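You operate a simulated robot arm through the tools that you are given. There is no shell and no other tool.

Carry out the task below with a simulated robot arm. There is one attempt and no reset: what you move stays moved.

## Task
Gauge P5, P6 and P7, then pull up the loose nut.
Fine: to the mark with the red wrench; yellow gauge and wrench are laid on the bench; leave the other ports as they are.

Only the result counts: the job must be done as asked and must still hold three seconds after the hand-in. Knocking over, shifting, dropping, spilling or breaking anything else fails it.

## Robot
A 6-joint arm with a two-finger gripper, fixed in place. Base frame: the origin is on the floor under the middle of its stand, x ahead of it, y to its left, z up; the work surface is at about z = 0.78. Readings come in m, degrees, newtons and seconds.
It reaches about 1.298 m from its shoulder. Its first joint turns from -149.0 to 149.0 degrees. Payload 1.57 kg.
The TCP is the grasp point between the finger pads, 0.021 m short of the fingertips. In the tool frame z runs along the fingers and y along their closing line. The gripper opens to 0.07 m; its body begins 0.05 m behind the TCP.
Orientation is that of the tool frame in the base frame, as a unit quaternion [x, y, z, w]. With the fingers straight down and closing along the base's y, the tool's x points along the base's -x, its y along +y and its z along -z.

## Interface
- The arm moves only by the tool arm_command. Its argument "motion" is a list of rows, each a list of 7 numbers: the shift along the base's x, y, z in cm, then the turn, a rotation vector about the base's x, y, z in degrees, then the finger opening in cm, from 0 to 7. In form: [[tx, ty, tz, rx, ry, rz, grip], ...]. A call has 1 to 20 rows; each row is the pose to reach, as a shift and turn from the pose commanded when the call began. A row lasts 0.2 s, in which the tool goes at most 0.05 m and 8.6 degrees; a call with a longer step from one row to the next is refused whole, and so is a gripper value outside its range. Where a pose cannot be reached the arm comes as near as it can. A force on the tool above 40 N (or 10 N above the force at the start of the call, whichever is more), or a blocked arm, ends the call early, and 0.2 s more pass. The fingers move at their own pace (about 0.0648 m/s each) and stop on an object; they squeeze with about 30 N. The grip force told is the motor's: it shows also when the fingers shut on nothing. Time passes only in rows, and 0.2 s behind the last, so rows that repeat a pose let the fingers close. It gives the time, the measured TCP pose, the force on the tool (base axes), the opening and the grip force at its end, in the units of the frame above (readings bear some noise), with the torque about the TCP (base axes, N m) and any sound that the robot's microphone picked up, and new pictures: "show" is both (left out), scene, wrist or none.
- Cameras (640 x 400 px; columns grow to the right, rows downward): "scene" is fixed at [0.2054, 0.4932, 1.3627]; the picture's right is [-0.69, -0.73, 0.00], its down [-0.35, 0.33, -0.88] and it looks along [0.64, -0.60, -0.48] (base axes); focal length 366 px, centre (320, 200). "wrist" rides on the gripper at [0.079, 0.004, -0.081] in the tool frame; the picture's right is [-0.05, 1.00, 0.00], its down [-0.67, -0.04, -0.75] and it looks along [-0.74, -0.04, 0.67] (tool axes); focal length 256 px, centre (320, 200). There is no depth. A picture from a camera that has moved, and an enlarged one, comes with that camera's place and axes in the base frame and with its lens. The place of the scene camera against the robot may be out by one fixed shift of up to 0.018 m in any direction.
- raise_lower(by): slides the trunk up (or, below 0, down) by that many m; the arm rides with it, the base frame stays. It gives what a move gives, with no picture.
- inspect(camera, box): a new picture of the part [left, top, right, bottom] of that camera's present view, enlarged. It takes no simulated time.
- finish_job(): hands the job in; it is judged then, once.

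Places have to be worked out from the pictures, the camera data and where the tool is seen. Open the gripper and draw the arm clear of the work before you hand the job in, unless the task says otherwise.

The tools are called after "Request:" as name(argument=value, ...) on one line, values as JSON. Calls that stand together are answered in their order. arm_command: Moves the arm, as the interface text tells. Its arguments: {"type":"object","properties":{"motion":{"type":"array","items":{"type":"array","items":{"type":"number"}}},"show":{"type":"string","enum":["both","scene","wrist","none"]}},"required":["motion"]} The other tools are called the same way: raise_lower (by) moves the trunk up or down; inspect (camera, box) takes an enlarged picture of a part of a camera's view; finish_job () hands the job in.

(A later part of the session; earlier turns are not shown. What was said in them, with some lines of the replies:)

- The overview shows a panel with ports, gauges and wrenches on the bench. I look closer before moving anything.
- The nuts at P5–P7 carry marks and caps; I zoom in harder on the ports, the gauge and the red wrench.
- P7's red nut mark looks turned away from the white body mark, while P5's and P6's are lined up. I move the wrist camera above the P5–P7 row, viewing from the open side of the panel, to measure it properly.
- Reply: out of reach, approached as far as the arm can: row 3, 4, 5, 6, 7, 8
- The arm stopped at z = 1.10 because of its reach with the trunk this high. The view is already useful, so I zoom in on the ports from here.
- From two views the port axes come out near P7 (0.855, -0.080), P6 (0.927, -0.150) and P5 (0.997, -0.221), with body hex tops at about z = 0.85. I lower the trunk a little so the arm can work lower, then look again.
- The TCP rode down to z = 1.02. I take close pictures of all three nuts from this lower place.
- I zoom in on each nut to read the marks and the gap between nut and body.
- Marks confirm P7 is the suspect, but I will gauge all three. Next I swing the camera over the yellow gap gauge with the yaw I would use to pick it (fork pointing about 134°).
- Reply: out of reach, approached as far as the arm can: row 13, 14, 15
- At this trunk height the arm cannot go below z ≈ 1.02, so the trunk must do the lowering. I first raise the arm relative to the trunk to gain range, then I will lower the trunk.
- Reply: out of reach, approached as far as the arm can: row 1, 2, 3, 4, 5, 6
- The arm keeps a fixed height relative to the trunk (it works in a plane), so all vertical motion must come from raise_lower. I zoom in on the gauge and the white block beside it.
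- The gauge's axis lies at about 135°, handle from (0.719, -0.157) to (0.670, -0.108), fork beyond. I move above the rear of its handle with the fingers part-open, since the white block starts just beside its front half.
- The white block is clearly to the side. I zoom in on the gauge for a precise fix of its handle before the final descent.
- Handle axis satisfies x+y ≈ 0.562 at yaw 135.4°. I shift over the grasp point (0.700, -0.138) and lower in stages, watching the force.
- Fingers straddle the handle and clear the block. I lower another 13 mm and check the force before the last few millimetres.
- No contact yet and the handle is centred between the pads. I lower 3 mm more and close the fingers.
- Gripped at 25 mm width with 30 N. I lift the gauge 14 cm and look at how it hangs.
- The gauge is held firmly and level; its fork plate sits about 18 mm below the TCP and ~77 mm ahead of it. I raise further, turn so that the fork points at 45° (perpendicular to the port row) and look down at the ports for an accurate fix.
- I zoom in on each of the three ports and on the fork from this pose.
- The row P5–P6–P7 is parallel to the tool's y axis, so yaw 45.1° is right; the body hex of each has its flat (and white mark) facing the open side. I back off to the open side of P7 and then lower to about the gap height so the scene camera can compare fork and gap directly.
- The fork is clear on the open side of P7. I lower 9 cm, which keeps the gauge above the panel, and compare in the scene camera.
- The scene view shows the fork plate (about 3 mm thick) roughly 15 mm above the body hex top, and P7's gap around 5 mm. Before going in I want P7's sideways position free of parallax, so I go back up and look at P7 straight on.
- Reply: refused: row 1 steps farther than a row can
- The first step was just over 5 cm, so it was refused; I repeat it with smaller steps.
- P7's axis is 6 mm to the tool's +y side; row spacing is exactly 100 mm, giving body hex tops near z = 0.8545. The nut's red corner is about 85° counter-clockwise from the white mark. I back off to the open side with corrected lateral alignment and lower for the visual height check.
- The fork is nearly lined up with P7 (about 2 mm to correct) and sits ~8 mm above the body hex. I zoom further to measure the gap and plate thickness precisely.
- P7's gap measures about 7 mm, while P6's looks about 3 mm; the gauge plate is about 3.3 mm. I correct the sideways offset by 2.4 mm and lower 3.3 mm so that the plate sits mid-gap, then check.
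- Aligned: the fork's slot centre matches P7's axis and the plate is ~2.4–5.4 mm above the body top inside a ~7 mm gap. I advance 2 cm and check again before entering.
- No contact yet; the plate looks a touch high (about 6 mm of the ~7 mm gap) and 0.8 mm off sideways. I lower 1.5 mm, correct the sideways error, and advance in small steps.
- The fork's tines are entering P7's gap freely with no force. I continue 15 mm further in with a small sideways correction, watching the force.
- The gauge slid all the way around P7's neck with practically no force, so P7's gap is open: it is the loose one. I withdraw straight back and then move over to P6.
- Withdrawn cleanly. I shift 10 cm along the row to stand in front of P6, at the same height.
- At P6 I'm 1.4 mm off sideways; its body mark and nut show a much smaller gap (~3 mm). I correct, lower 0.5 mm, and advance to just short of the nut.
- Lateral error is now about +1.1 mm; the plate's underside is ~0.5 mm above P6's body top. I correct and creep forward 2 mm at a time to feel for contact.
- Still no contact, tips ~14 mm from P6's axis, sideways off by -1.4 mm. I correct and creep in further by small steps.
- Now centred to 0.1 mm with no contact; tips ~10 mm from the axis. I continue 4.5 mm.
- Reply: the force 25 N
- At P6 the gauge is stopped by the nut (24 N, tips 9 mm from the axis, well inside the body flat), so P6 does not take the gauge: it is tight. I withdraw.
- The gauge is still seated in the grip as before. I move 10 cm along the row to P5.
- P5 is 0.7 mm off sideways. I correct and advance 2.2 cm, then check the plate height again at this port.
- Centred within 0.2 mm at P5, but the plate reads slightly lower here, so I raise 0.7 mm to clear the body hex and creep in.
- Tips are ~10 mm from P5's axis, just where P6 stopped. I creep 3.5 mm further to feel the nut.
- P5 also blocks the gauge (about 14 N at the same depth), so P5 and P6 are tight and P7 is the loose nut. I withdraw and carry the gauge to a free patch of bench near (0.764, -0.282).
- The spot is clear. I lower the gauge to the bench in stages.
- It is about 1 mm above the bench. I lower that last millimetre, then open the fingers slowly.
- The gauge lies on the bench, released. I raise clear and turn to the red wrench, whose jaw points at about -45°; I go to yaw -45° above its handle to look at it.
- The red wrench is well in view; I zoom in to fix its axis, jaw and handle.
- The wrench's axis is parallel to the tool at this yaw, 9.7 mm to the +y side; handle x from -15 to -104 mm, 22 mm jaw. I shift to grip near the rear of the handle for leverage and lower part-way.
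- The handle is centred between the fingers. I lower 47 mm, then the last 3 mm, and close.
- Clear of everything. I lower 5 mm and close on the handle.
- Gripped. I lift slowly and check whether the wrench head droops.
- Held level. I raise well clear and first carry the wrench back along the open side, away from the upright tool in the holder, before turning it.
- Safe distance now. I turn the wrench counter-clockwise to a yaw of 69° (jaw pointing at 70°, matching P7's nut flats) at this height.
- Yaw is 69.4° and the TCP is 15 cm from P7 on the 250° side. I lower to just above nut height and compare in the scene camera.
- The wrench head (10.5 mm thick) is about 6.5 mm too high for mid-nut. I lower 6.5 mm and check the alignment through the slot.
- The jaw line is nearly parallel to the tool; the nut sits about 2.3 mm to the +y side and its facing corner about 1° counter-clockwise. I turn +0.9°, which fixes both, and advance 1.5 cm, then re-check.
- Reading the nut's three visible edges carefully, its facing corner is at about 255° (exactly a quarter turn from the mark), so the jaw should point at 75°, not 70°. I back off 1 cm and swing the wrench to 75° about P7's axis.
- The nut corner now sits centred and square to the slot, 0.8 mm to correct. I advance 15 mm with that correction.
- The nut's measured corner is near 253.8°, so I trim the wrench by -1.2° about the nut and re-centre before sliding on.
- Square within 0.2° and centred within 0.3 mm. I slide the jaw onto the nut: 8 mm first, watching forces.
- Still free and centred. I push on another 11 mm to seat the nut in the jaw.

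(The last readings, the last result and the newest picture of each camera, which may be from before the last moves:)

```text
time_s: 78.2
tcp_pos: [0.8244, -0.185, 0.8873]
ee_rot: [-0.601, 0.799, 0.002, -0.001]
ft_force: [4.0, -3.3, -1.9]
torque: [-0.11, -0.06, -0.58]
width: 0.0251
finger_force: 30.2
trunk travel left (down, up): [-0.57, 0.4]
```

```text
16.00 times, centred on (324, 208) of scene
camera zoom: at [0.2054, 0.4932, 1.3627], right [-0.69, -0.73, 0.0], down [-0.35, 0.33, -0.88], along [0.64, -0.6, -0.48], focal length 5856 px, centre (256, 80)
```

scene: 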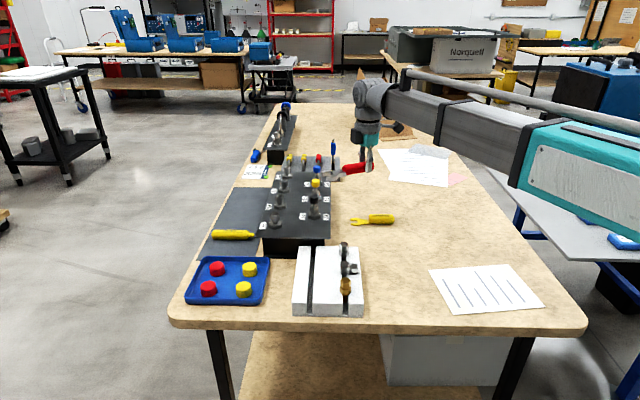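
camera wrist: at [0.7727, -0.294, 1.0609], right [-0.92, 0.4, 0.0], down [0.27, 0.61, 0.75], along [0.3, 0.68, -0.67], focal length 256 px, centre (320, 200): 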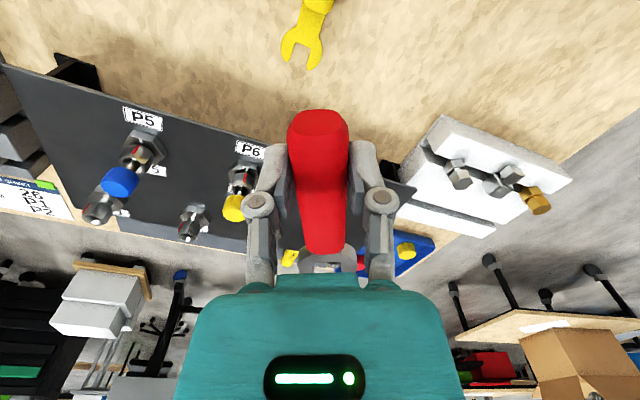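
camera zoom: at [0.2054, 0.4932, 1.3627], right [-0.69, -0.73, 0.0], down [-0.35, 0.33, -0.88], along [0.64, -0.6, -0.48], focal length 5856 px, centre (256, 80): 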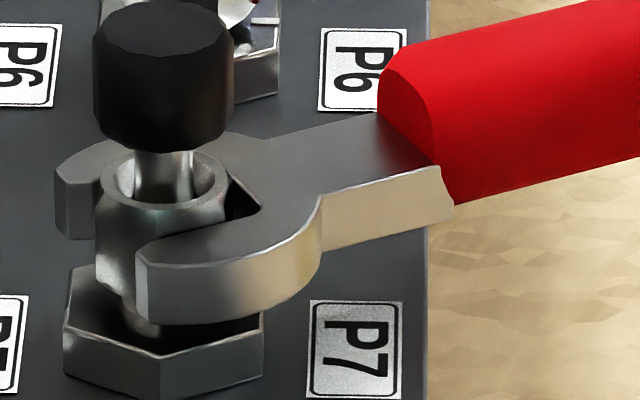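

The jaw is around the nut (axis 112 mm ahead of the TCP). I now turn clockwise about P7's axis, first 20°, and check that the nut follows.

Request:
arm_command(motion=[[-0.46, 0.15, 0, 0, 0, -2.5, 1.2], [-0.93, 0.31, 0, 0, 0, -5, 1.2], [-1.38, 0.5, 0, 0, 0, -7.5, 1.2], [-1.82, 0.7, 0, 0, 0, -10, 1.2], [-2.26, 0.92, 0, 0, 0, -12.5, 1.2], [-2.68, 1.17, 0, 0, 0, -15, 1.2], [-3.5, 1.71, 0, 0, 0, -20, 1.2], [-3.5, 1.71, 0, 0, 0, -20, 1.2]], show="none")

Request:
inspect(camera="scene", box=[304, 195, 344, 220])

Request:
inspect(camera="wrist", box=[305, 245, 345, 275])

```text
time_s: 80.0
tcp_pos: [0.7904, -0.167, 0.8875]
ee_rot: [-0.453, 0.891, 0.001, 0.002]
ft_force: [9.3, 2.4, 0.6]
torque: [0.12, -0.32, -0.4]
width: 0.0251
finger_force: 29.8
trunk travel left (down, up): [-0.57, 0.4]
```

```text
16.00 times, centred on (324, 208) of scene
camera zoom: at [0.2054, 0.4932, 1.3627], right [-0.69, -0.73, 0.0], down [-0.35, 0.33, -0.88], along [0.64, -0.6, -0.48], focal length 5856 px, centre (256, 80)
```

zoom: 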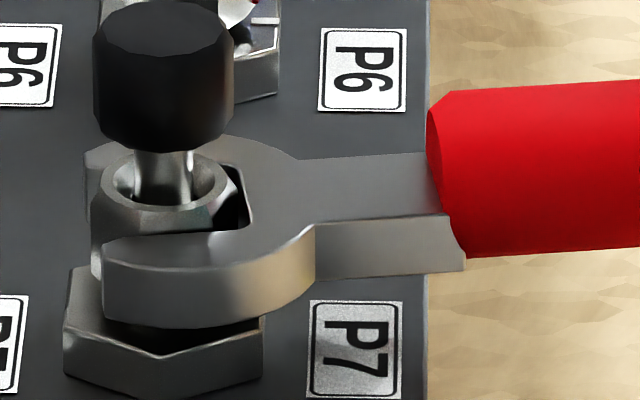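

```text
13.33 times, centred on (325, 260) of wrist
camera zoom: at [0.7396, -0.2296, 0.9691], right [-0.77, 0.63, 0.0], down [0.42, 0.51, 0.75], along [0.47, 0.58, -0.67], focal length 3413 px, centre (253, -600)
```

zoom: 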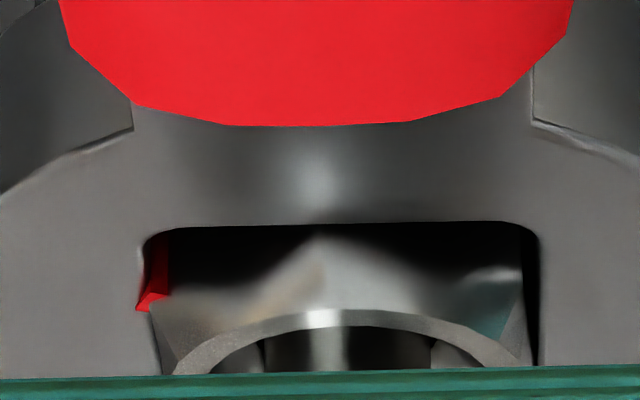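

The nut turns with the wrench at only ~10 N. I continue another 40° clockwise along the same arc.

Request:
arm_command(motion=[[-0.77, 0.61, 0, 0, 0, -5, 1.2], [-1.47, 1.28, 0, 0, 0, -10, 1.2], [-2.12, 2.01, 0, 0, 0, -15, 1.2], [-2.7, 2.8, 0, 0, 0, -20, 1.2], [-3.21, 3.63, 0, 0, 0, -25, 1.2], [-3.65, 4.51, 0, 0, 0, -30, 1.2], [-4.01, 5.41, 0, 0, 0, -35, 1.2], [-4.28, 6.35, 0, 0, 0, -40, 1.2], [-4.28, 6.35, 0, 0, 0, -40, 1.2]], show="scene")

Request:
inspect(camera="scene", box=[304, 195, 344, 220])

Request:
inspect(camera="wrist", box=[290, 220, 360, 275])

```text
time_s: 82.0
tcp_pos: [0.7484, -0.1033, 0.8873]
ee_rot: [-0.12, 0.993, 0.002, 0.001]
ft_force: [5.7, -8.5, -4.8]
torque: [-0.29, 0.22, -0.55]
width: 0.0251
finger_force: 30.0
trunk travel left (down, up): [-0.57, 0.4]
```

scene: 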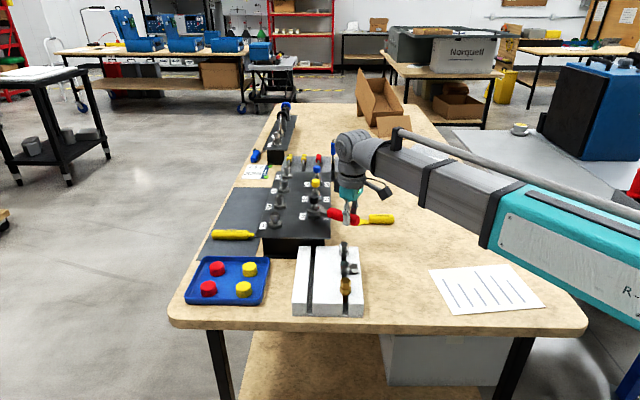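

```text
16.00 times, centred on (324, 208) of scene
camera zoom: at [0.2054, 0.4932, 1.3627], right [-0.69, -0.73, 0.0], down [-0.35, 0.33, -0.88], along [0.64, -0.6, -0.48], focal length 5856 px, centre (256, 80)
```

zoom: 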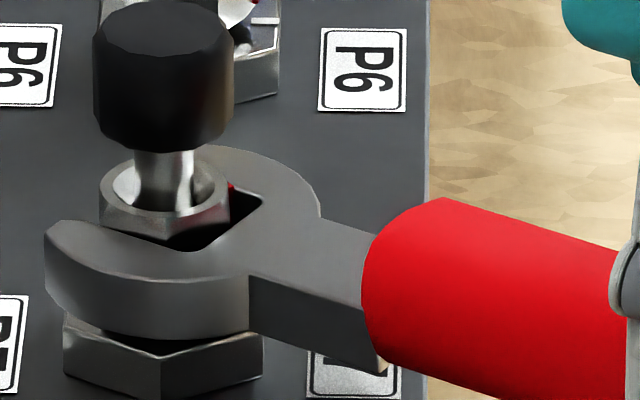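

```text
7.27 times, centred on (325, 248) of wrist
camera zoom: at [0.6693, -0.1188, 0.969], right [-0.19, 0.98, 0.0], down [0.65, 0.12, 0.75], along [0.73, 0.14, -0.67], focal length 1862 px, centre (284, -146)
```

zoom: 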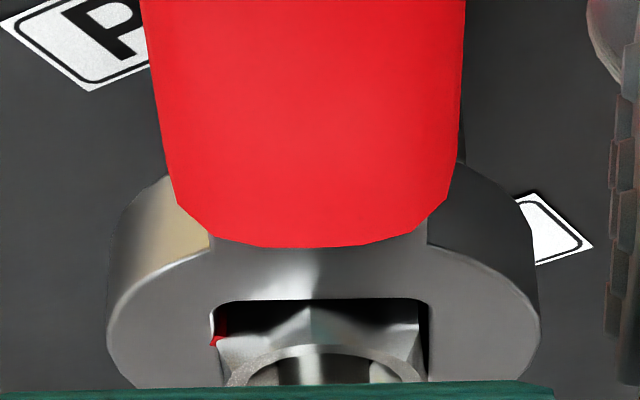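

The nut follows and is dropping as it tightens; about 58° done. I continue another 25° and then check the mark.

Request:
arm_command(motion=[[-0.19, 0.96, 0, 0, 0, -5, 1.2], [-0.3, 1.93, 0, 0, 0, -10, 1.2], [-0.32, 2.9, 0, 0, 0, -15, 1.2], [-0.26, 3.88, 0, 0, 0, -20, 1.2], [-0.11, 4.85, 0, 0, 0, -25, 1.2], [-0.11, 4.85, 0, 0, 0, -25, 1.2]], show="scene")

Request:
inspect(camera="scene", box=[304, 195, 344, 220])

Request:
inspect(camera="wrist", box=[290, 220, 360, 275])

Request:
inspect(camera="wrist", box=[0, 0, 640, 400])

```text
time_s: 83.4
tcp_pos: [0.7469, -0.0541, 0.8882]
ee_rot: [0.098, 0.995, 0.002, 0.001]
ft_force: [13.4, -11.3, -1.0]
torque: [-0.26, -0.29, -0.36]
width: 0.0252
finger_force: 30.1
trunk travel left (down, up): [-0.57, 0.4]
```

scene: 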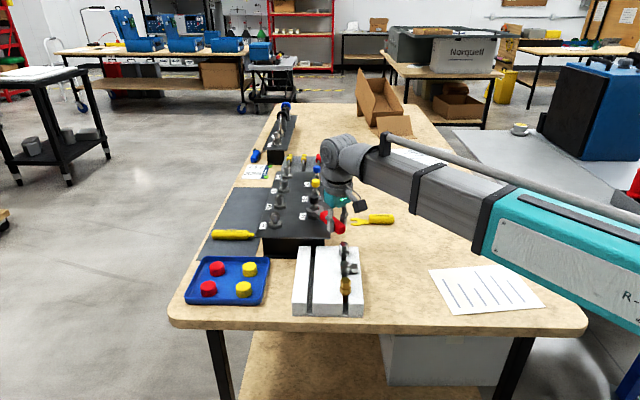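

```text
16.00 times, centred on (324, 208) of scene
camera zoom: at [0.2054, 0.4932, 1.3627], right [-0.69, -0.73, 0.0], down [-0.35, 0.33, -0.88], along [0.64, -0.6, -0.48], focal length 5856 px, centre (256, 80)
```

zoom: 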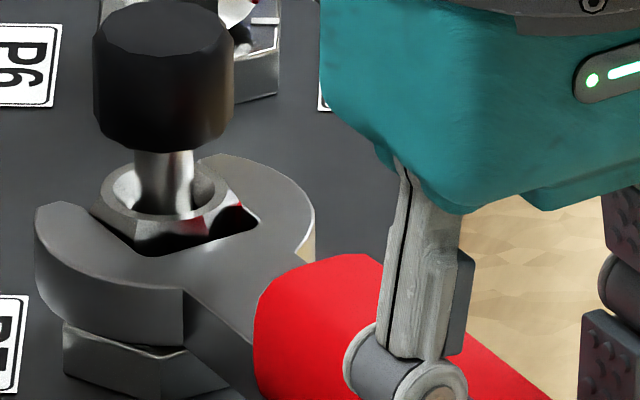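

```text
7.27 times, centred on (325, 248) of wrist
camera zoom: at [0.6695, -0.036, 0.9687], right [0.25, 0.97, 0.0], down [0.64, -0.17, 0.75], along [0.72, -0.18, -0.66], focal length 1862 px, centre (284, -146)
```

zoom: 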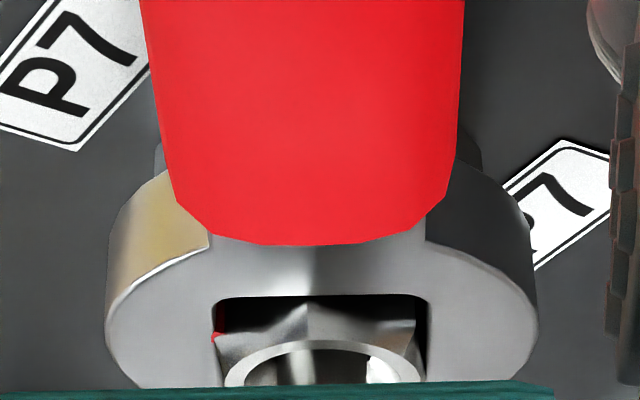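

```text
1.00 times, centred on (320, 200) of wrist (not enlarged: the box is as wide or as high as the picture)
camera zoom: at [0.6695, -0.036, 0.9687], right [0.25, 0.97, 0.0], down [0.64, -0.17, 0.75], along [0.72, -0.18, -0.66], focal length 256 px, centre (320, 200)
```

zoom: 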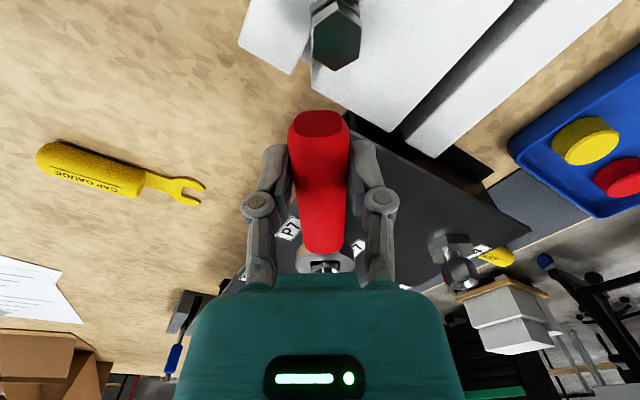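

About 83° done by my reckoning, ~17 N. I zoom through the slot to read the nut's angle relative to the wrench before the final few degrees.

Request:
inspect(camera="wrist", box=[308, 255, 343, 275])

Request:
inspect(camera="scene", box=[306, 204, 324, 216])

```text
16.00 times, centred on (326, 265) of wrist
camera zoom: at [0.6695, -0.036, 0.9687], right [0.25, 0.97, 0.0], down [0.64, -0.17, 0.75], along [0.72, -0.18, -0.66], focal length 4096 px, centre (232, -840)
```

zoom: 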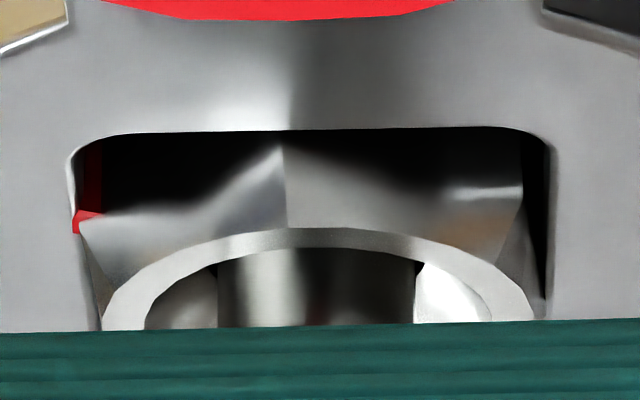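

```text
16.00 times, centred on (315, 210) of scene
camera zoom: at [0.2054, 0.4932, 1.3627], right [-0.69, -0.73, 0.0], down [-0.35, 0.33, -0.88], along [0.64, -0.6, -0.48], focal length 5856 px, centre (400, 40)
```

zoom: 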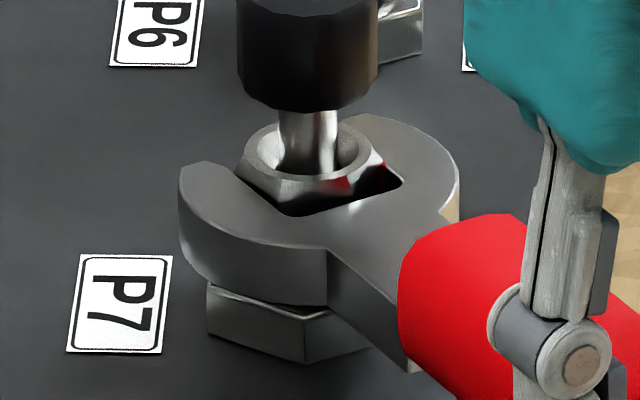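

The nut lags the wrench by about 5.5° of jaw play, so it has turned ~79.5° and has ~9° left. I turn 7° more and then read the mark again.

Request:
arm_command(motion=[[0.07, 0.33, 0, 0, 0, -1.75, 1.2], [0.155, 0.67, 0, 0, 0, -3.5, 1.2], [0.25, 1.0, 0, 0, 0, -5.25, 1.2], [0.35, 1.32, 0, 0, 0, -7, 1.2], [0.35, 1.32, 0, 0, 0, -7, 1.2]], show="none")

Request:
inspect(camera="wrist", box=[308, 255, 343, 275])

Request:
inspect(camera="scene", box=[306, 204, 324, 216])

```text
time_s: 84.6
tcp_pos: [0.7496, -0.0421, 0.8867]
ee_rot: [0.158, 0.988, 0.001, 0.0]
ft_force: [11.4, -8.4, -1.8]
torque: [-0.11, -0.07, 0.14]
width: 0.0254
finger_force: 29.7
trunk travel left (down, up): [-0.57, 0.4]
```

```text
16.00 times, centred on (326, 265) of wrist
camera zoom: at [0.6755, -0.0145, 0.9689], right [0.36, 0.93, 0.0], down [0.62, -0.24, 0.75], along [0.7, -0.27, -0.67], focal length 4096 px, centre (232, -840)
```

zoom: 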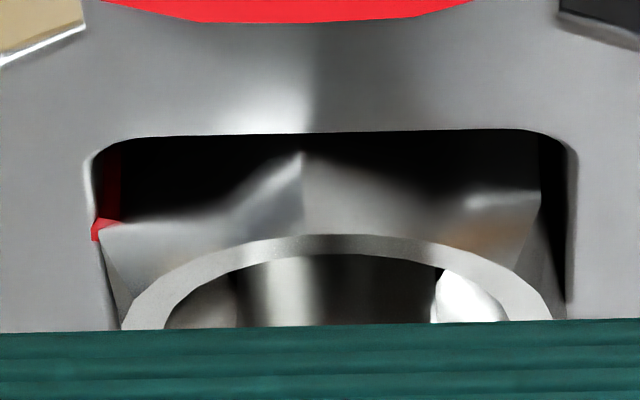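

```text
16.00 times, centred on (315, 210) of scene
camera zoom: at [0.2054, 0.4932, 1.3627], right [-0.69, -0.73, 0.0], down [-0.35, 0.33, -0.88], along [0.64, -0.6, -0.48], focal length 5856 px, centre (400, 40)
```

zoom: 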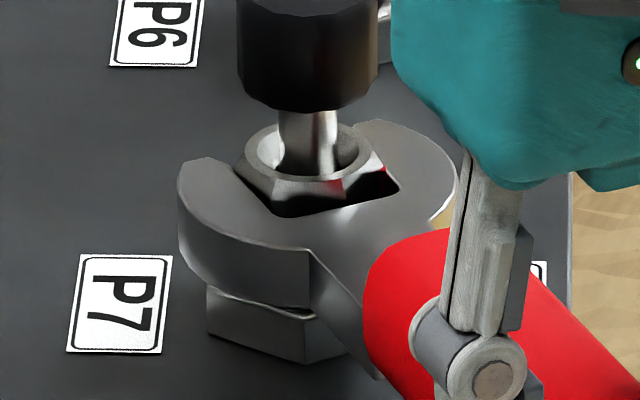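

The nut is now ~3° short of the mark by my reading. I check clearances to the white block's fitting behind the handle before the last small turn.

Request:
inspect(camera="scene", box=[300, 190, 380, 260])

Request:
inspect(camera="wrist", box=[0, 0, 640, 400])

```text
5.71 times, centred on (340, 225) of scene
camera zoom: at [0.2054, 0.4932, 1.3627], right [-0.69, -0.73, 0.0], down [-0.35, 0.33, -0.88], along [0.64, -0.6, -0.48], focal length 2091 px, centre (206, 57)
```

zoom: 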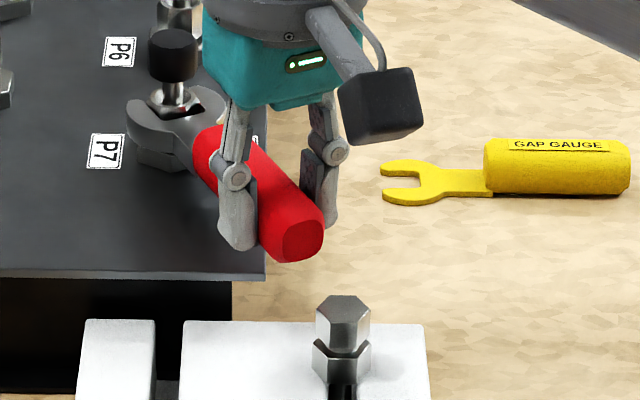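

```text
1.00 times, centred on (320, 200) of wrist (not enlarged: the box is as wide or as high as the picture)
camera zoom: at [0.6755, -0.0145, 0.9689], right [0.36, 0.93, 0.0], down [0.62, -0.24, 0.75], along [0.7, -0.27, -0.67], focal length 256 px, centre (320, 200)
```

zoom: 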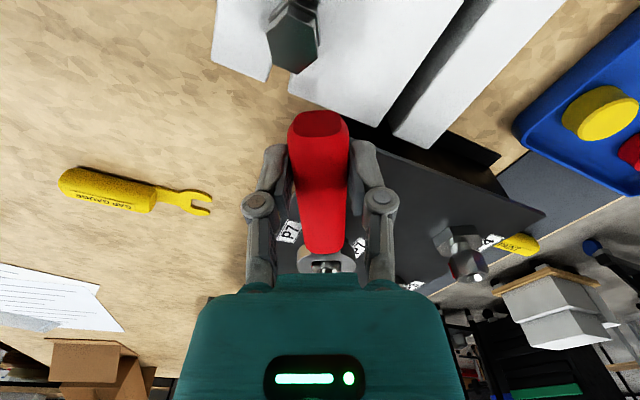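

Plenty of room. I turn the last 2.5° slowly.

Request:
arm_command(motion=[[0.08, 0.23, 0, 0, 0, -1.25, 1.2], [0.16, 0.46, 0, 0, 0, -2.5, 1.2], [0.16, 0.46, 0, 0, 0, -2.5, 1.2], [0.16, 0.46, 0, 0, 0, -2.5, 1.2]], show="none")

Request:
inspect(camera="wrist", box=[308, 255, 343, 275])

Request:
inspect(camera="scene", box=[306, 200, 330, 216])

```text
time_s: 85.6
tcp_pos: [0.7512, -0.0383, 0.8887]
ee_rot: [0.18, 0.984, 0.002, 0.0]
ft_force: [2.3, -9.7, -6.1]
torque: [-0.04, 0.4, -0.21]
width: 0.025
finger_force: 30.1
trunk travel left (down, up): [-0.57, 0.4]
```

```text
16.00 times, centred on (326, 265) of wrist
camera zoom: at [0.6782, -0.0069, 0.9691], right [0.4, 0.92, 0.0], down [0.61, -0.27, 0.75], along [0.68, -0.3, -0.67], focal length 4096 px, centre (232, -840)
```

zoom: 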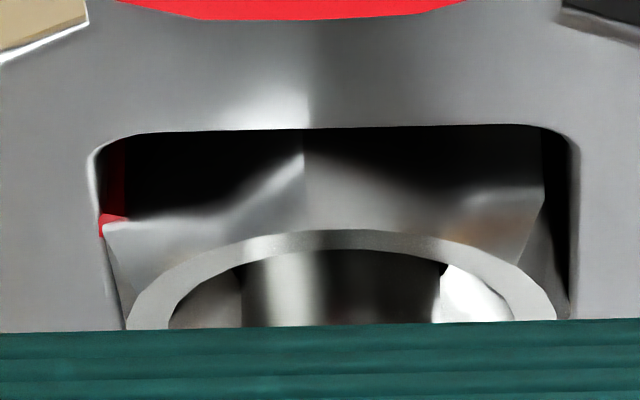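

```text
16.00 times, centred on (318, 208) of scene
camera zoom: at [0.2054, 0.4932, 1.3627], right [-0.69, -0.73, 0.0], down [-0.35, 0.33, -0.88], along [0.64, -0.6, -0.48], focal length 5856 px, centre (352, 72)
```

zoom: 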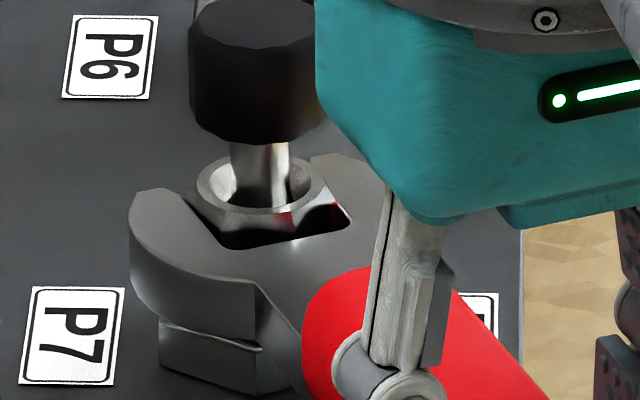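

The nut's red corner is now within ~1.5° of the mark by this reading. I relieve the jaw by turning the wrench back 5° (inside its play), then lift 15 mm so that it slides off above the nut but below the cap, clear of the fitting on the white block.

Request:
arm_command(motion=[[-0.06, -0.19, 0, 0, 0, 1, 1.2], [-0.12, -0.37, 0, 0, 0, 2, 1.2], [-0.21, -0.65, 0, 0, 0, 3.5, 1.2], [-0.3, -0.93, 0, 0, 0, 5, 1.2], [-0.3, -0.93, 0, 0, 0, 5, 1.2]], show="none")

Request:
inspect(camera="wrist", box=[308, 255, 343, 275])

```text
time_s: 86.8
tcp_pos: [0.7474, -0.0449, 0.8888]
ee_rot: [0.136, 0.991, 0.002, 0.001]
ft_force: [-3.4, -5.6, -0.9]
torque: [-0.06, 0.15, -0.55]
width: 0.0251
finger_force: 30.4
trunk travel left (down, up): [-0.57, 0.4]
```

```text
16.00 times, centred on (326, 265) of wrist
camera zoom: at [0.6723, -0.0215, 0.9696], right [0.32, 0.95, 0.0], down [0.63, -0.21, 0.75], along [0.71, -0.24, -0.67], focal length 4096 px, centre (232, -840)
```

zoom: 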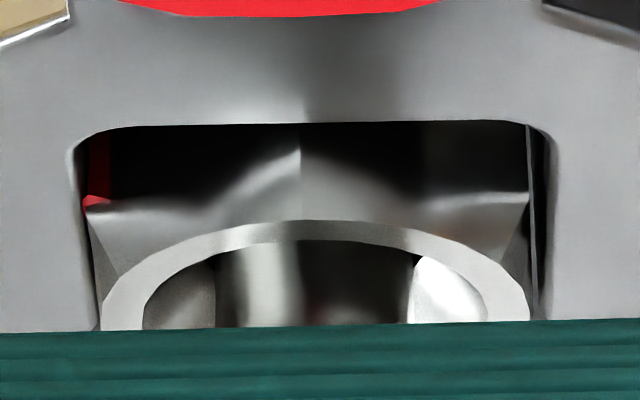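

The nut sits square in the slot with its red corner at about 224.4° against the mark's 225.1°. I raise the wrench gently off the nut's flats, 5 mm first.

Request:
raise_lower(by=0.005)

Request:
inspect(camera="scene", box=[306, 200, 330, 216])

```text
time_s: 87.3
tcp_pos: [0.7486, -0.0461, 0.8936]
ee_rot: [0.136, 0.991, 0.001, 0.003]
ft_force: [-1.1, -3.4, 0.2]
torque: [-0.16, 0.0, -0.43]
width: 0.025
finger_force: 30.1
trunk travel left (down, up): [-0.575, 0.395]
```

```text
16.00 times, centred on (318, 208) of scene
camera zoom: at [0.2054, 0.4932, 1.3627], right [-0.69, -0.73, 0.0], down [-0.35, 0.33, -0.88], along [0.64, -0.6, -0.48], focal length 5856 px, centre (352, 72)
```

zoom: 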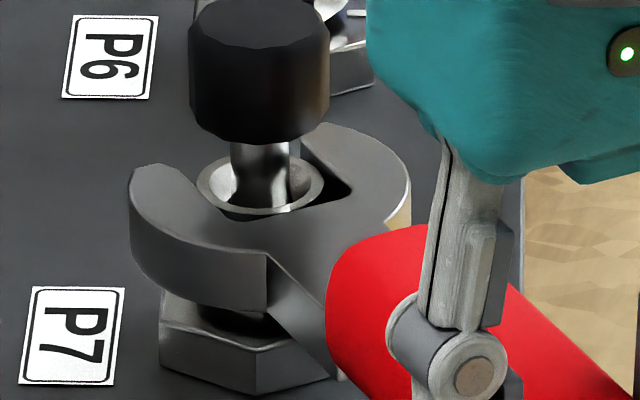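

The wrench slides up freely. I raise 5 mm more and then draw it off along its own axis, keeping the handle over the block's fitting with clearance.

Request:
raise_lower(by=0.005)

Request:
arm_command(motion=[[-0.01, -0.05, 0, 0, 0, 0, 1.2], [-0.4, 0.06, 0, 0, 0, 0, 1.2], [-0.8, 0.17, 0, 0, 0, 0, 1.2], [-1.2, 0.28, 0, 0, 0, 0, 1.2], [-1.7, 0.42, 0, 0, 0, 0, 1.2], [-2.2, 0.56, 0, 0, 0, 0, 1.2], [-2.7, 0.7, 0, 0, 0, 0, 1.2], [-3.2, 0.84, 0, 0, 0, 0, 1.2], [-3.2, 0.84, 0, 0, 0, 0, 1.2]], show="scene")

Request:
inspect(camera="scene", box=[300, 195, 340, 220])

```text
time_s: 87.9
tcp_pos: [0.7485, -0.0451, 0.8979]
ee_rot: [0.136, 0.991, 0.002, 0.002]
ft_force: [-1.7, -2.8, 0.1]
torque: [-0.09, -0.01, -0.3]
width: 0.0252
finger_force: 30.0
trunk travel left (down, up): [-0.58, 0.39]
```

```text
time_s: 89.9
tcp_pos: [0.7172, -0.0377, 0.8973]
ee_rot: [0.135, 0.991, 0.001, 0.002]
ft_force: [-0.5, 0.2, -0.8]
torque: [0.01, 0.01, 0.02]
width: 0.0251
finger_force: 30.4
trunk travel left (down, up): [-0.58, 0.39]
```

scene: 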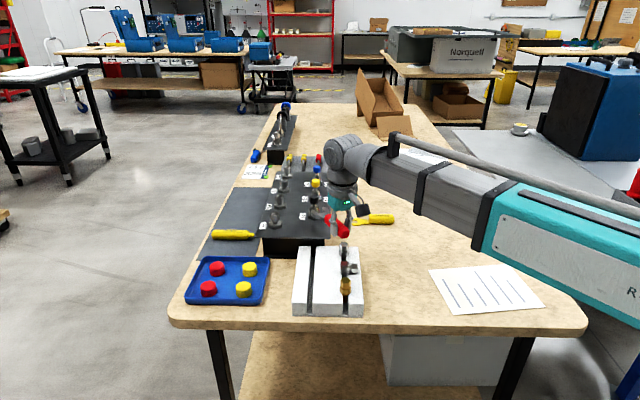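

```text
16.00 times, centred on (320, 208) of scene
camera zoom: at [0.2054, 0.4932, 1.3627], right [-0.69, -0.73, 0.0], down [-0.35, 0.33, -0.88], along [0.64, -0.6, -0.48], focal length 5856 px, centre (320, 80)
```

zoom: 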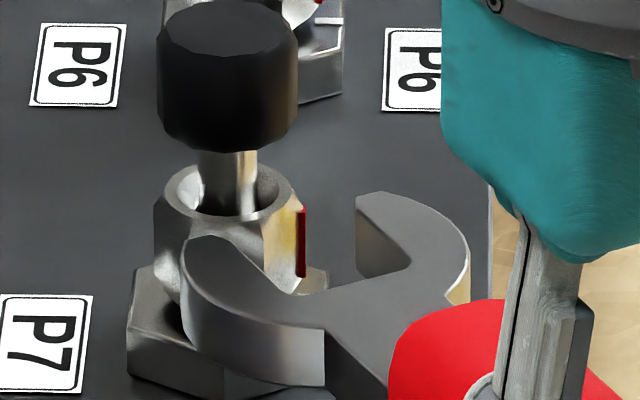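

The wrench is off with no force, and the red mark now faces the white one like on P6. I raise clear and go look at P7 from the open side to read the marks accurately.

Request:
raise_lower(by=0.085)

Request:
arm_command(motion=[[-0.5, -1.5, 0, 0, 0, 7.5, 1.2], [-0.5, -3.5, 0, 0, 0, 15, 1.2], [-0.5, -5.5, 0, 0, 0, 22.5, 1.2], [0, -7.5, 0, 0, 0, 30, 1.2], [0.5, -9.5, 0, 0, 0, 37.5, 1.2], [1, -11.5, 0, 0, 0, 45, 1.2], [1.5, -13, 0, 0, 0, 52.5, 1.2], [2, -14, 0, 0, 0, 60.7, 1.2], [2, -14, 0, 0, 0, 60.7, 1.2]], show="both")

Request:
inspect(camera="scene", box=[300, 195, 340, 220])

```text
time_s: 91.1
tcp_pos: [0.7179, -0.0374, 0.984]
ee_rot: [0.136, 0.991, 0.001, 0.001]
ft_force: [0.1, 0.0, -1.5]
torque: [0.0, 0.04, -0.06]
width: 0.0254
finger_force: 29.8
trunk travel left (down, up): [-0.665, 0.305]
```

```text
time_s: 93.1
tcp_pos: [0.7378, -0.1771, 0.9826]
ee_rot: [-0.384, 0.923, 0.002, 0.0]
ft_force: [-0.5, -0.4, -1.9]
torque: [-0.02, 0.0, 0.04]
width: 0.0251
finger_force: 30.3
trunk travel left (down, up): [-0.665, 0.305]
camera wrist: at [0.6791, -0.2324, 1.0644], right [-0.67, 0.74, 0.0], down [0.49, 0.44, 0.75], along [0.55, 0.5, -0.67], focal length 256 px, centre (320, 200)
```

scene: 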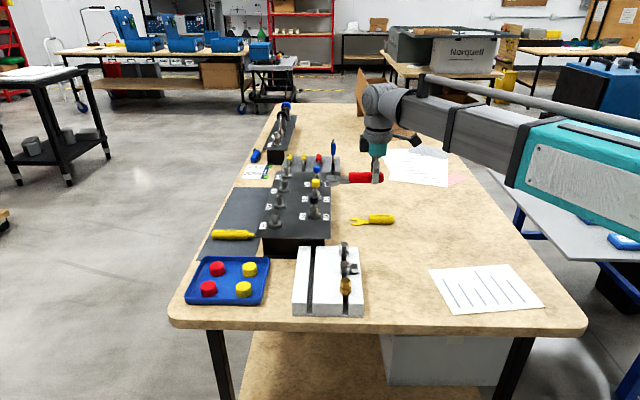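
wrist: 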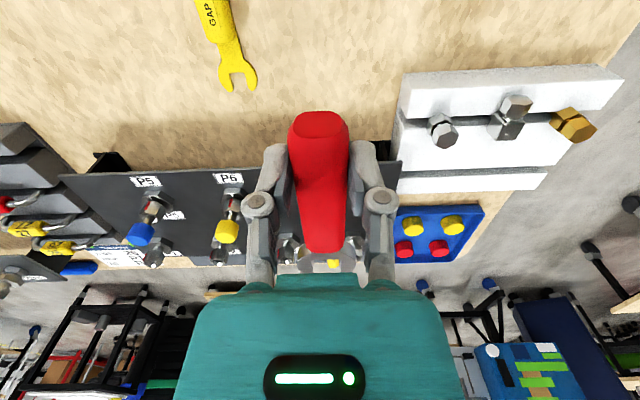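

```text
16.00 times, centred on (320, 208) of scene
camera zoom: at [0.2054, 0.4932, 1.3627], right [-0.69, -0.73, 0.0], down [-0.35, 0.33, -0.88], along [0.64, -0.6, -0.48], focal length 5856 px, centre (320, 80)
```

zoom: 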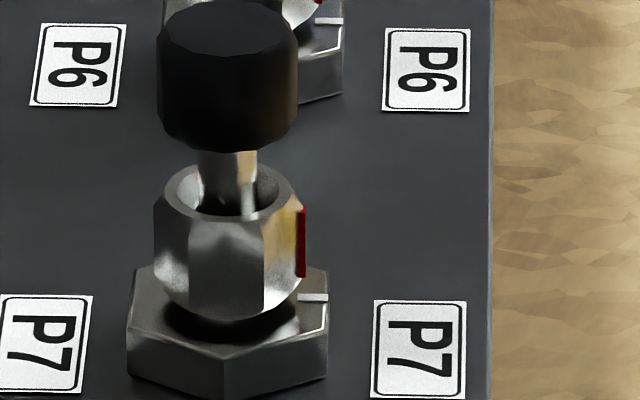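

P7 now looks like P6 in the scene view. I move over it for the accurate top view of red against white.

Request:
arm_command(motion=[[3, 2.4, 0, 0, 0, 0, 1.2], [6, 4.8, 0, 0, 0, 0, 1.2], [9, 7.2, 0, 0, 0, 0, 1.2], [12, 9.6, 0, 0, 0, 0, 1.2], [13.3, 10.9, 0, 0, 0, 0, 1.2], [13.3, 10.9, 0, 0, 0, 0, 1.2]], show="none")

Request:
inspect(camera="wrist", box=[290, 0, 360, 50])

Request:
inspect(camera="wrist", box=[100, 0, 380, 120])

```text
time_s: 94.5
tcp_pos: [0.8698, -0.0667, 0.9835]
ee_rot: [-0.384, 0.923, 0.001, 0.001]
ft_force: [-0.5, 1.1, -1.2]
torque: [-0.05, 0.1, 0.0]
width: 0.0249
finger_force: 30.0
trunk travel left (down, up): [-0.665, 0.305]
```

```text
8.00 times, centred on (325, 25) of wrist
camera zoom: at [0.8102, -0.1219, 1.0644], right [-0.67, 0.74, 0.0], down [0.5, 0.44, 0.75], along [0.55, 0.5, -0.67], focal length 2048 px, centre (280, 1600)
```

zoom: 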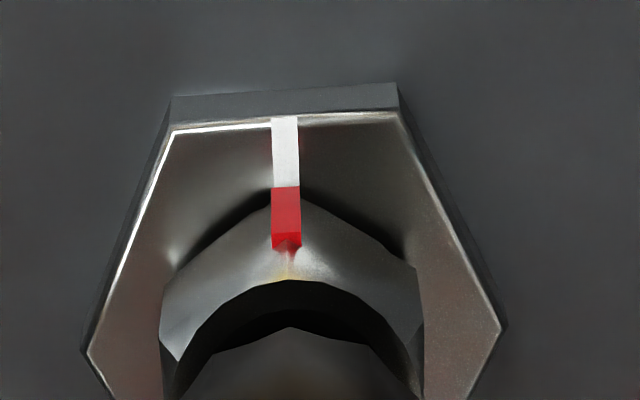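

```text
2.29 times, centred on (240, 60) of wrist
camera zoom: at [0.8102, -0.1219, 1.0644], right [-0.67, 0.74, 0.0], down [0.5, 0.44, 0.75], along [0.55, 0.5, -0.67], focal length 585 px, centre (503, 520)
```

zoom: 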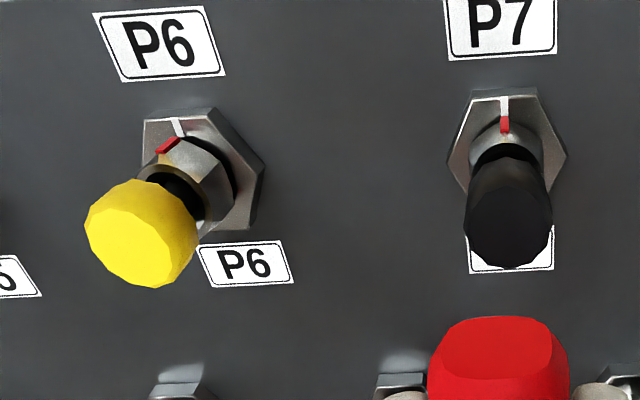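

Red sits exactly in line with the white mark on P7 (under ~1°), and P6/P5 are unchanged. Now I take the wrench to a free patch of bench beside the gauge, near (0.665, -0.246).

Request:
arm_command(motion=[[-2.6, -2.2, 0, 0, 0, 0, 1.2], [-5.2, -4.4, 0, 0, 0, 0, 1.2], [-7.8, -6.6, 0, 0, 0, 0, 1.2], [-10.4, -8.9, 0, 0, 0, 0, 1.2], [-13, -11.2, 0, 0, 0, 0, 1.2], [-15.6, -13.5, 0, 0, 0, 0, 1.2], [-18, -15.6, 0, 0, 0, 0, 1.2], [-20.4, -17.75, 0, 0, 0, 0, 1.2], [-20.4, -17.75, 0, 0, 0, 0, 1.2]], show="both")

```text
time_s: 96.5
tcp_pos: [0.6642, -0.2462, 0.9836]
ee_rot: [-0.383, 0.924, 0.002, 0.0]
ft_force: [0.4, -1.0, -1.0]
torque: [-0.01, 0.0, 0.01]
width: 0.0253
finger_force: 29.9
trunk travel left (down, up): [-0.665, 0.305]
camera wrist: at [0.6059, -0.3009, 1.0645], right [-0.67, 0.74, 0.0], down [0.5, 0.44, 0.75], along [0.55, 0.5, -0.67], focal length 256 px, centre (320, 200)
```

scene: 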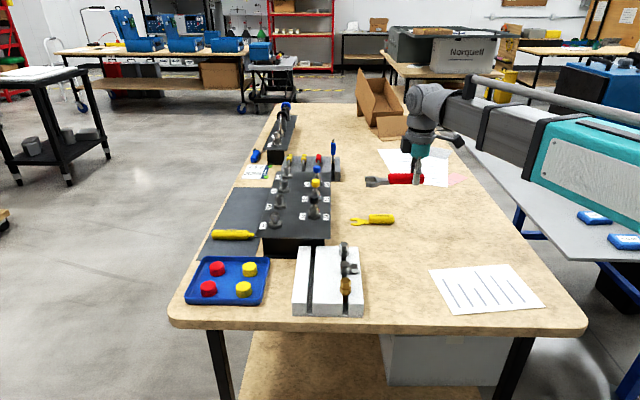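
wrist: 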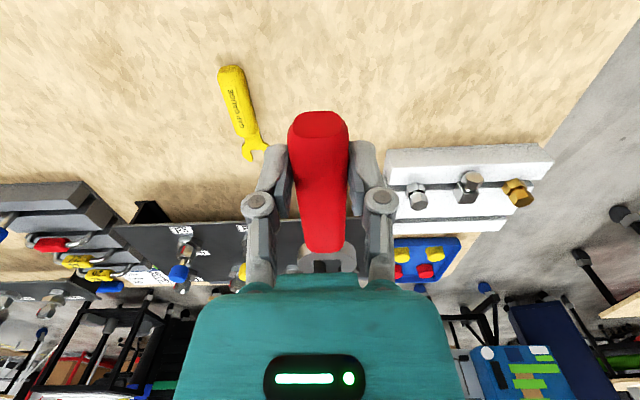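

The gauge is 9 cm to the side, so there is room. I lower the wrench toward the bench.

Request:
raise_lower(by=-0.16)

Request:
inspect(camera="scene", box=[350, 200, 430, 255])

Request:
inspect(camera="wrist", box=[0, 0, 640, 400])

```text
time_s: 98.3
tcp_pos: [0.6648, -0.2459, 0.8237]
ee_rot: [-0.384, 0.923, 0.001, 0.0]
ft_force: [0.8, -0.2, -1.8]
torque: [-0.07, 0.08, 0.01]
width: 0.0252
finger_force: 30.2
trunk travel left (down, up): [-0.505, 0.465]
```

```text
7.27 times, centred on (390, 228) of scene
camera zoom: at [0.2054, 0.4932, 1.3627], right [-0.69, -0.73, 0.0], down [-0.35, 0.33, -0.88], along [0.64, -0.6, -0.48], focal length 2662 px, centre (-189, 0)
```

zoom: 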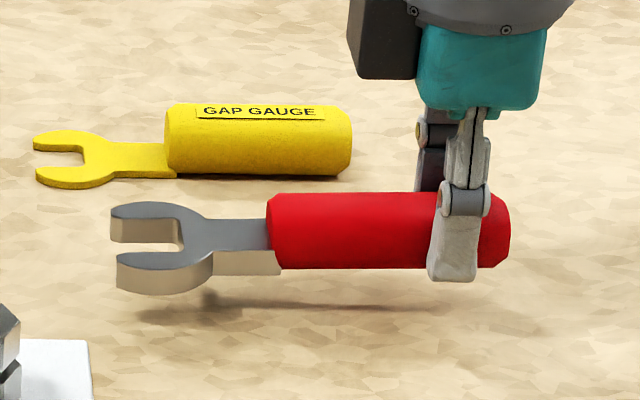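

```text
1.00 times, centred on (320, 200) of wrist (not enlarged: the box is as wide or as high as the picture)
camera zoom: at [0.6061, -0.3004, 0.9046], right [-0.67, 0.74, 0.0], down [0.5, 0.44, 0.75], along [0.55, 0.5, -0.67], focal length 256 px, centre (320, 200)
```

zoom: 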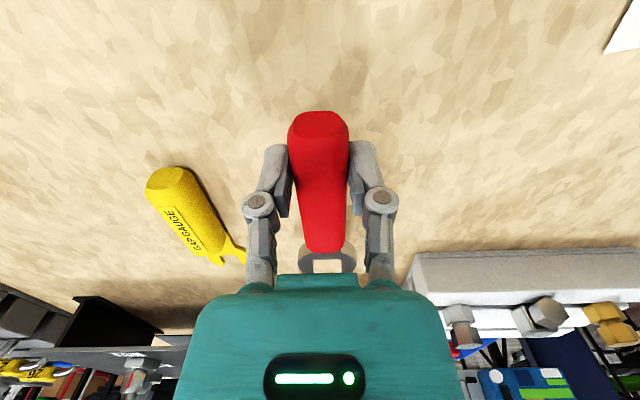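

The wrench hangs level, about 2 cm above the bench. I lower in small steps until it touches.

Request:
raise_lower(by=-0.014)

Request:
raise_lower(by=-0.003)

Request:
raise_lower(by=-0.0015)

Request:
inspect(camera="scene", box=[350, 210, 430, 260])

```text
time_s: 99.0
tcp_pos: [0.6657, -0.2471, 0.8091]
ee_rot: [-0.384, 0.923, 0.002, 0.0]
ft_force: [0.2, 0.5, -1.7]
torque: [-0.01, 0.04, -0.01]
width: 0.0253
finger_force: 30.1
trunk travel left (down, up): [-0.491, 0.479]
```

```text
time_s: 99.5
tcp_pos: [0.6642, -0.246, 0.8068]
ee_rot: [-0.383, 0.924, 0.001, 0.001]
ft_force: [0.2, -0.2, 4.1]
torque: [0.35, -0.49, -0.05]
width: 0.0252
finger_force: 29.7
trunk travel left (down, up): [-0.488, 0.482]
```

```text
time_s: 100.0
tcp_pos: [0.6654, -0.2455, 0.8045]
ee_rot: [-0.384, 0.923, 0.001, 0.001]
ft_force: [-0.8, -0.4, 4.5]
torque: [0.35, -0.5, 0.03]
width: 0.0252
finger_force: 29.8
trunk travel left (down, up): [-0.486, 0.484]
```

```text
8.00 times, centred on (390, 235) of scene
camera zoom: at [0.2054, 0.4932, 1.3627], right [-0.69, -0.73, 0.0], down [-0.35, 0.33, -0.88], along [0.64, -0.6, -0.48], focal length 2928 px, centre (-240, -80)
```

zoom: 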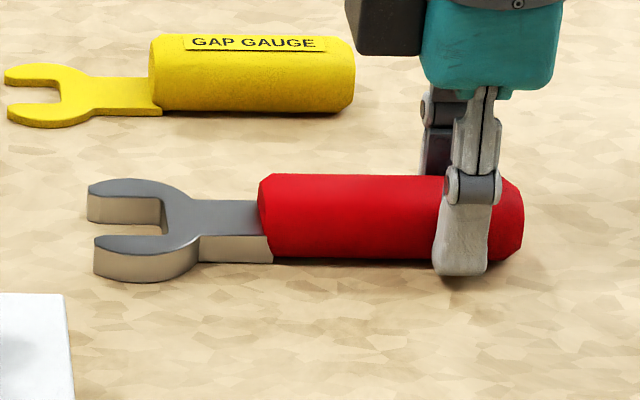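

The wrench rests on the bench (about 4.5 N contact). I open the fingers.

Request:
arm_command(motion=[[0, 0, 0, 0, 0, 0, 2.6], [0, 0, 0, 0, 0, 0, 3.2], [0, 0, 0, 0, 0, 0, 4.2], [0, 0, 0, 0, 0, 0, 5.2], [0, 0, 0, 0, 0, 0, 5.5], [0, 0, 0, 0, 0, 0, 5.5]], show="wrist")

```text
time_s: 101.4
tcp_pos: [0.6644, -0.2467, 0.8048]
ee_rot: [-0.382, 0.924, 0.001, 0.001]
ft_force: [0.0, 0.3, -0.3]
torque: [-0.01, -0.03, -0.03]
width: 0.0552
finger_force: 0.0
trunk travel left (down, up): [-0.486, 0.484]
camera wrist: at [0.6061, -0.3004, 0.8861], right [-0.67, 0.74, 0.0], down [0.5, 0.44, 0.75], along [0.55, 0.5, -0.67], focal length 256 px, centre (320, 200)
```

wrist: 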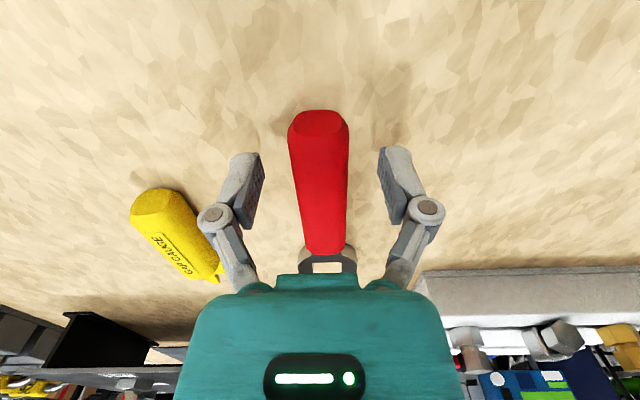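

The wrench is free and lies flat. I raise clear of the work and check the whole scene.

Request:
raise_lower(by=0.22)

Request:
arm_command(motion=[[-2, -2, 0, 0, 0, 0, 7], [-4, -4, 0, 0, 0, 0, 7], [-6, -6, 0, 0, 0, 0, 7], [-6, -6, 0, 0, 0, 0, 7]], show="both")

Request:
inspect(camera="scene", box=[230, 150, 430, 275])

Request:
inspect(camera="scene", box=[295, 160, 345, 225])

```text
time_s: 103.7
tcp_pos: [0.6656, -0.245, 1.0251]
ee_rot: [-0.383, 0.924, 0.002, 0.002]
ft_force: [-0.6, -0.5, 0.2]
torque: [0.0, -0.02, -0.01]
width: 0.055
finger_force: 0.0
trunk travel left (down, up): [-0.706, 0.264]
```

```text
time_s: 104.7
tcp_pos: [0.6052, -0.3081, 1.0243]
ee_rot: [-0.384, 0.923, 0.001, 0.0]
ft_force: [-1.0, 0.5, 0.5]
torque: [0.02, -0.01, 0.0]
width: 0.07
finger_force: 0.1
trunk travel left (down, up): [-0.706, 0.264]
camera wrist: at [0.5463, -0.3617, 1.1061], right [-0.67, 0.74, 0.0], down [0.5, 0.44, 0.75], along [0.55, 0.5, -0.67], focal length 256 px, centre (320, 200)
```

scene: 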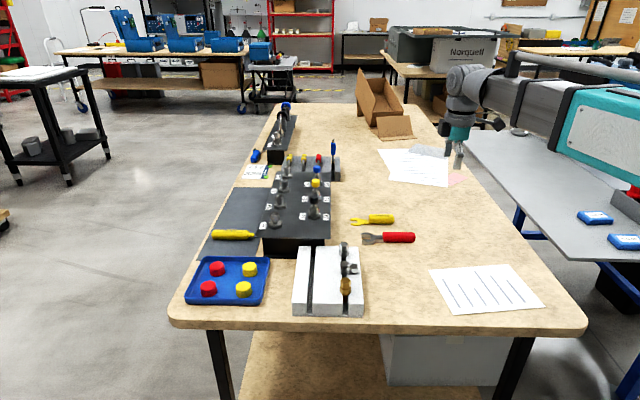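
wrist: 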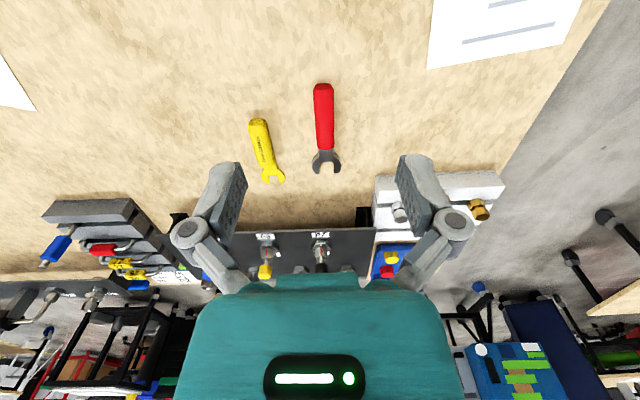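

```text
3.20 times, centred on (330, 212) of scene
camera zoom: at [0.2054, 0.4932, 1.3627], right [-0.69, -0.73, 0.0], down [-0.35, 0.33, -0.88], along [0.64, -0.6, -0.48], focal length 1171 px, centre (288, 160)
```

zoom: 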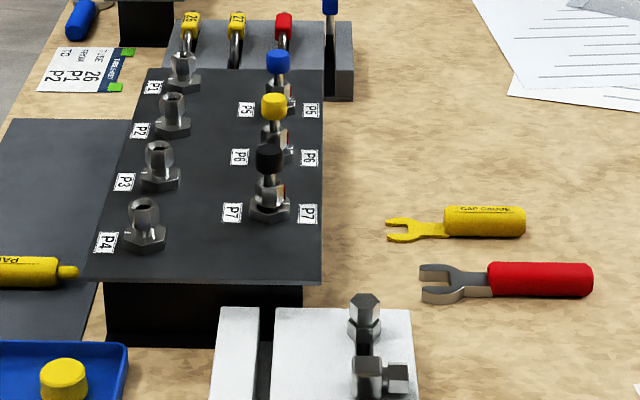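

```text
6.15 times, centred on (320, 192) of scene
camera zoom: at [0.2054, 0.4932, 1.3627], right [-0.69, -0.73, 0.0], down [-0.35, 0.33, -0.88], along [0.64, -0.6, -0.48], focal length 2252 px, centre (320, 246)
```

zoom: 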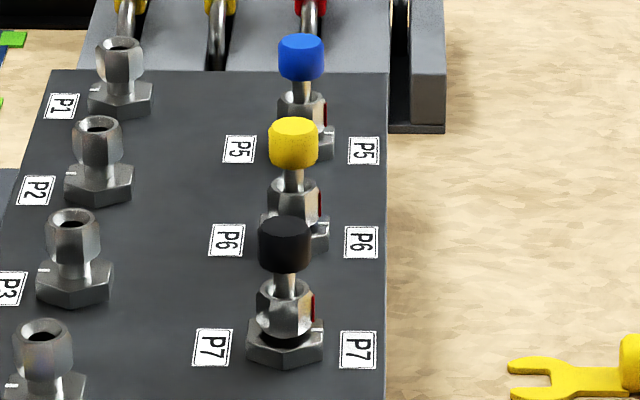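

P7 now matches P5 and P6 (red in line with white). The gauge and wrench lie flat on the bench, nothing else has moved, and the open gripper is clear. I hand the job in.

Request:
finish_job()

```text
The job is handed in.
```

I gauged all three ports, found P7 loose, and tightened it to its mark with the red wrench. The job has been handed in.

| Port | Gauge result | State |
|---|---|---|
| P5 | Stopped against the nut (about 14 N) | Tight, left as it was |
| P6 | Stopped against the nut (about 24 N) | Tight, left as it was |
| P7 | Slid fully around the neck with almost no force | Loose, now tightened |

- **P7:** I turned the nut about a quarter turn clockwise. From above, its red mark lines up with the white mark on the body to within about 1°. I did not put the gauge back into P7 afterwards.
- **Tools:** the yellow gauge and the red wrench are both lying flat on the bench, side by side, next to the panel. They are not in their original spots.
- **Everything else:** the last pictures show nothing else moved, and the gripper is open and clear of the work.
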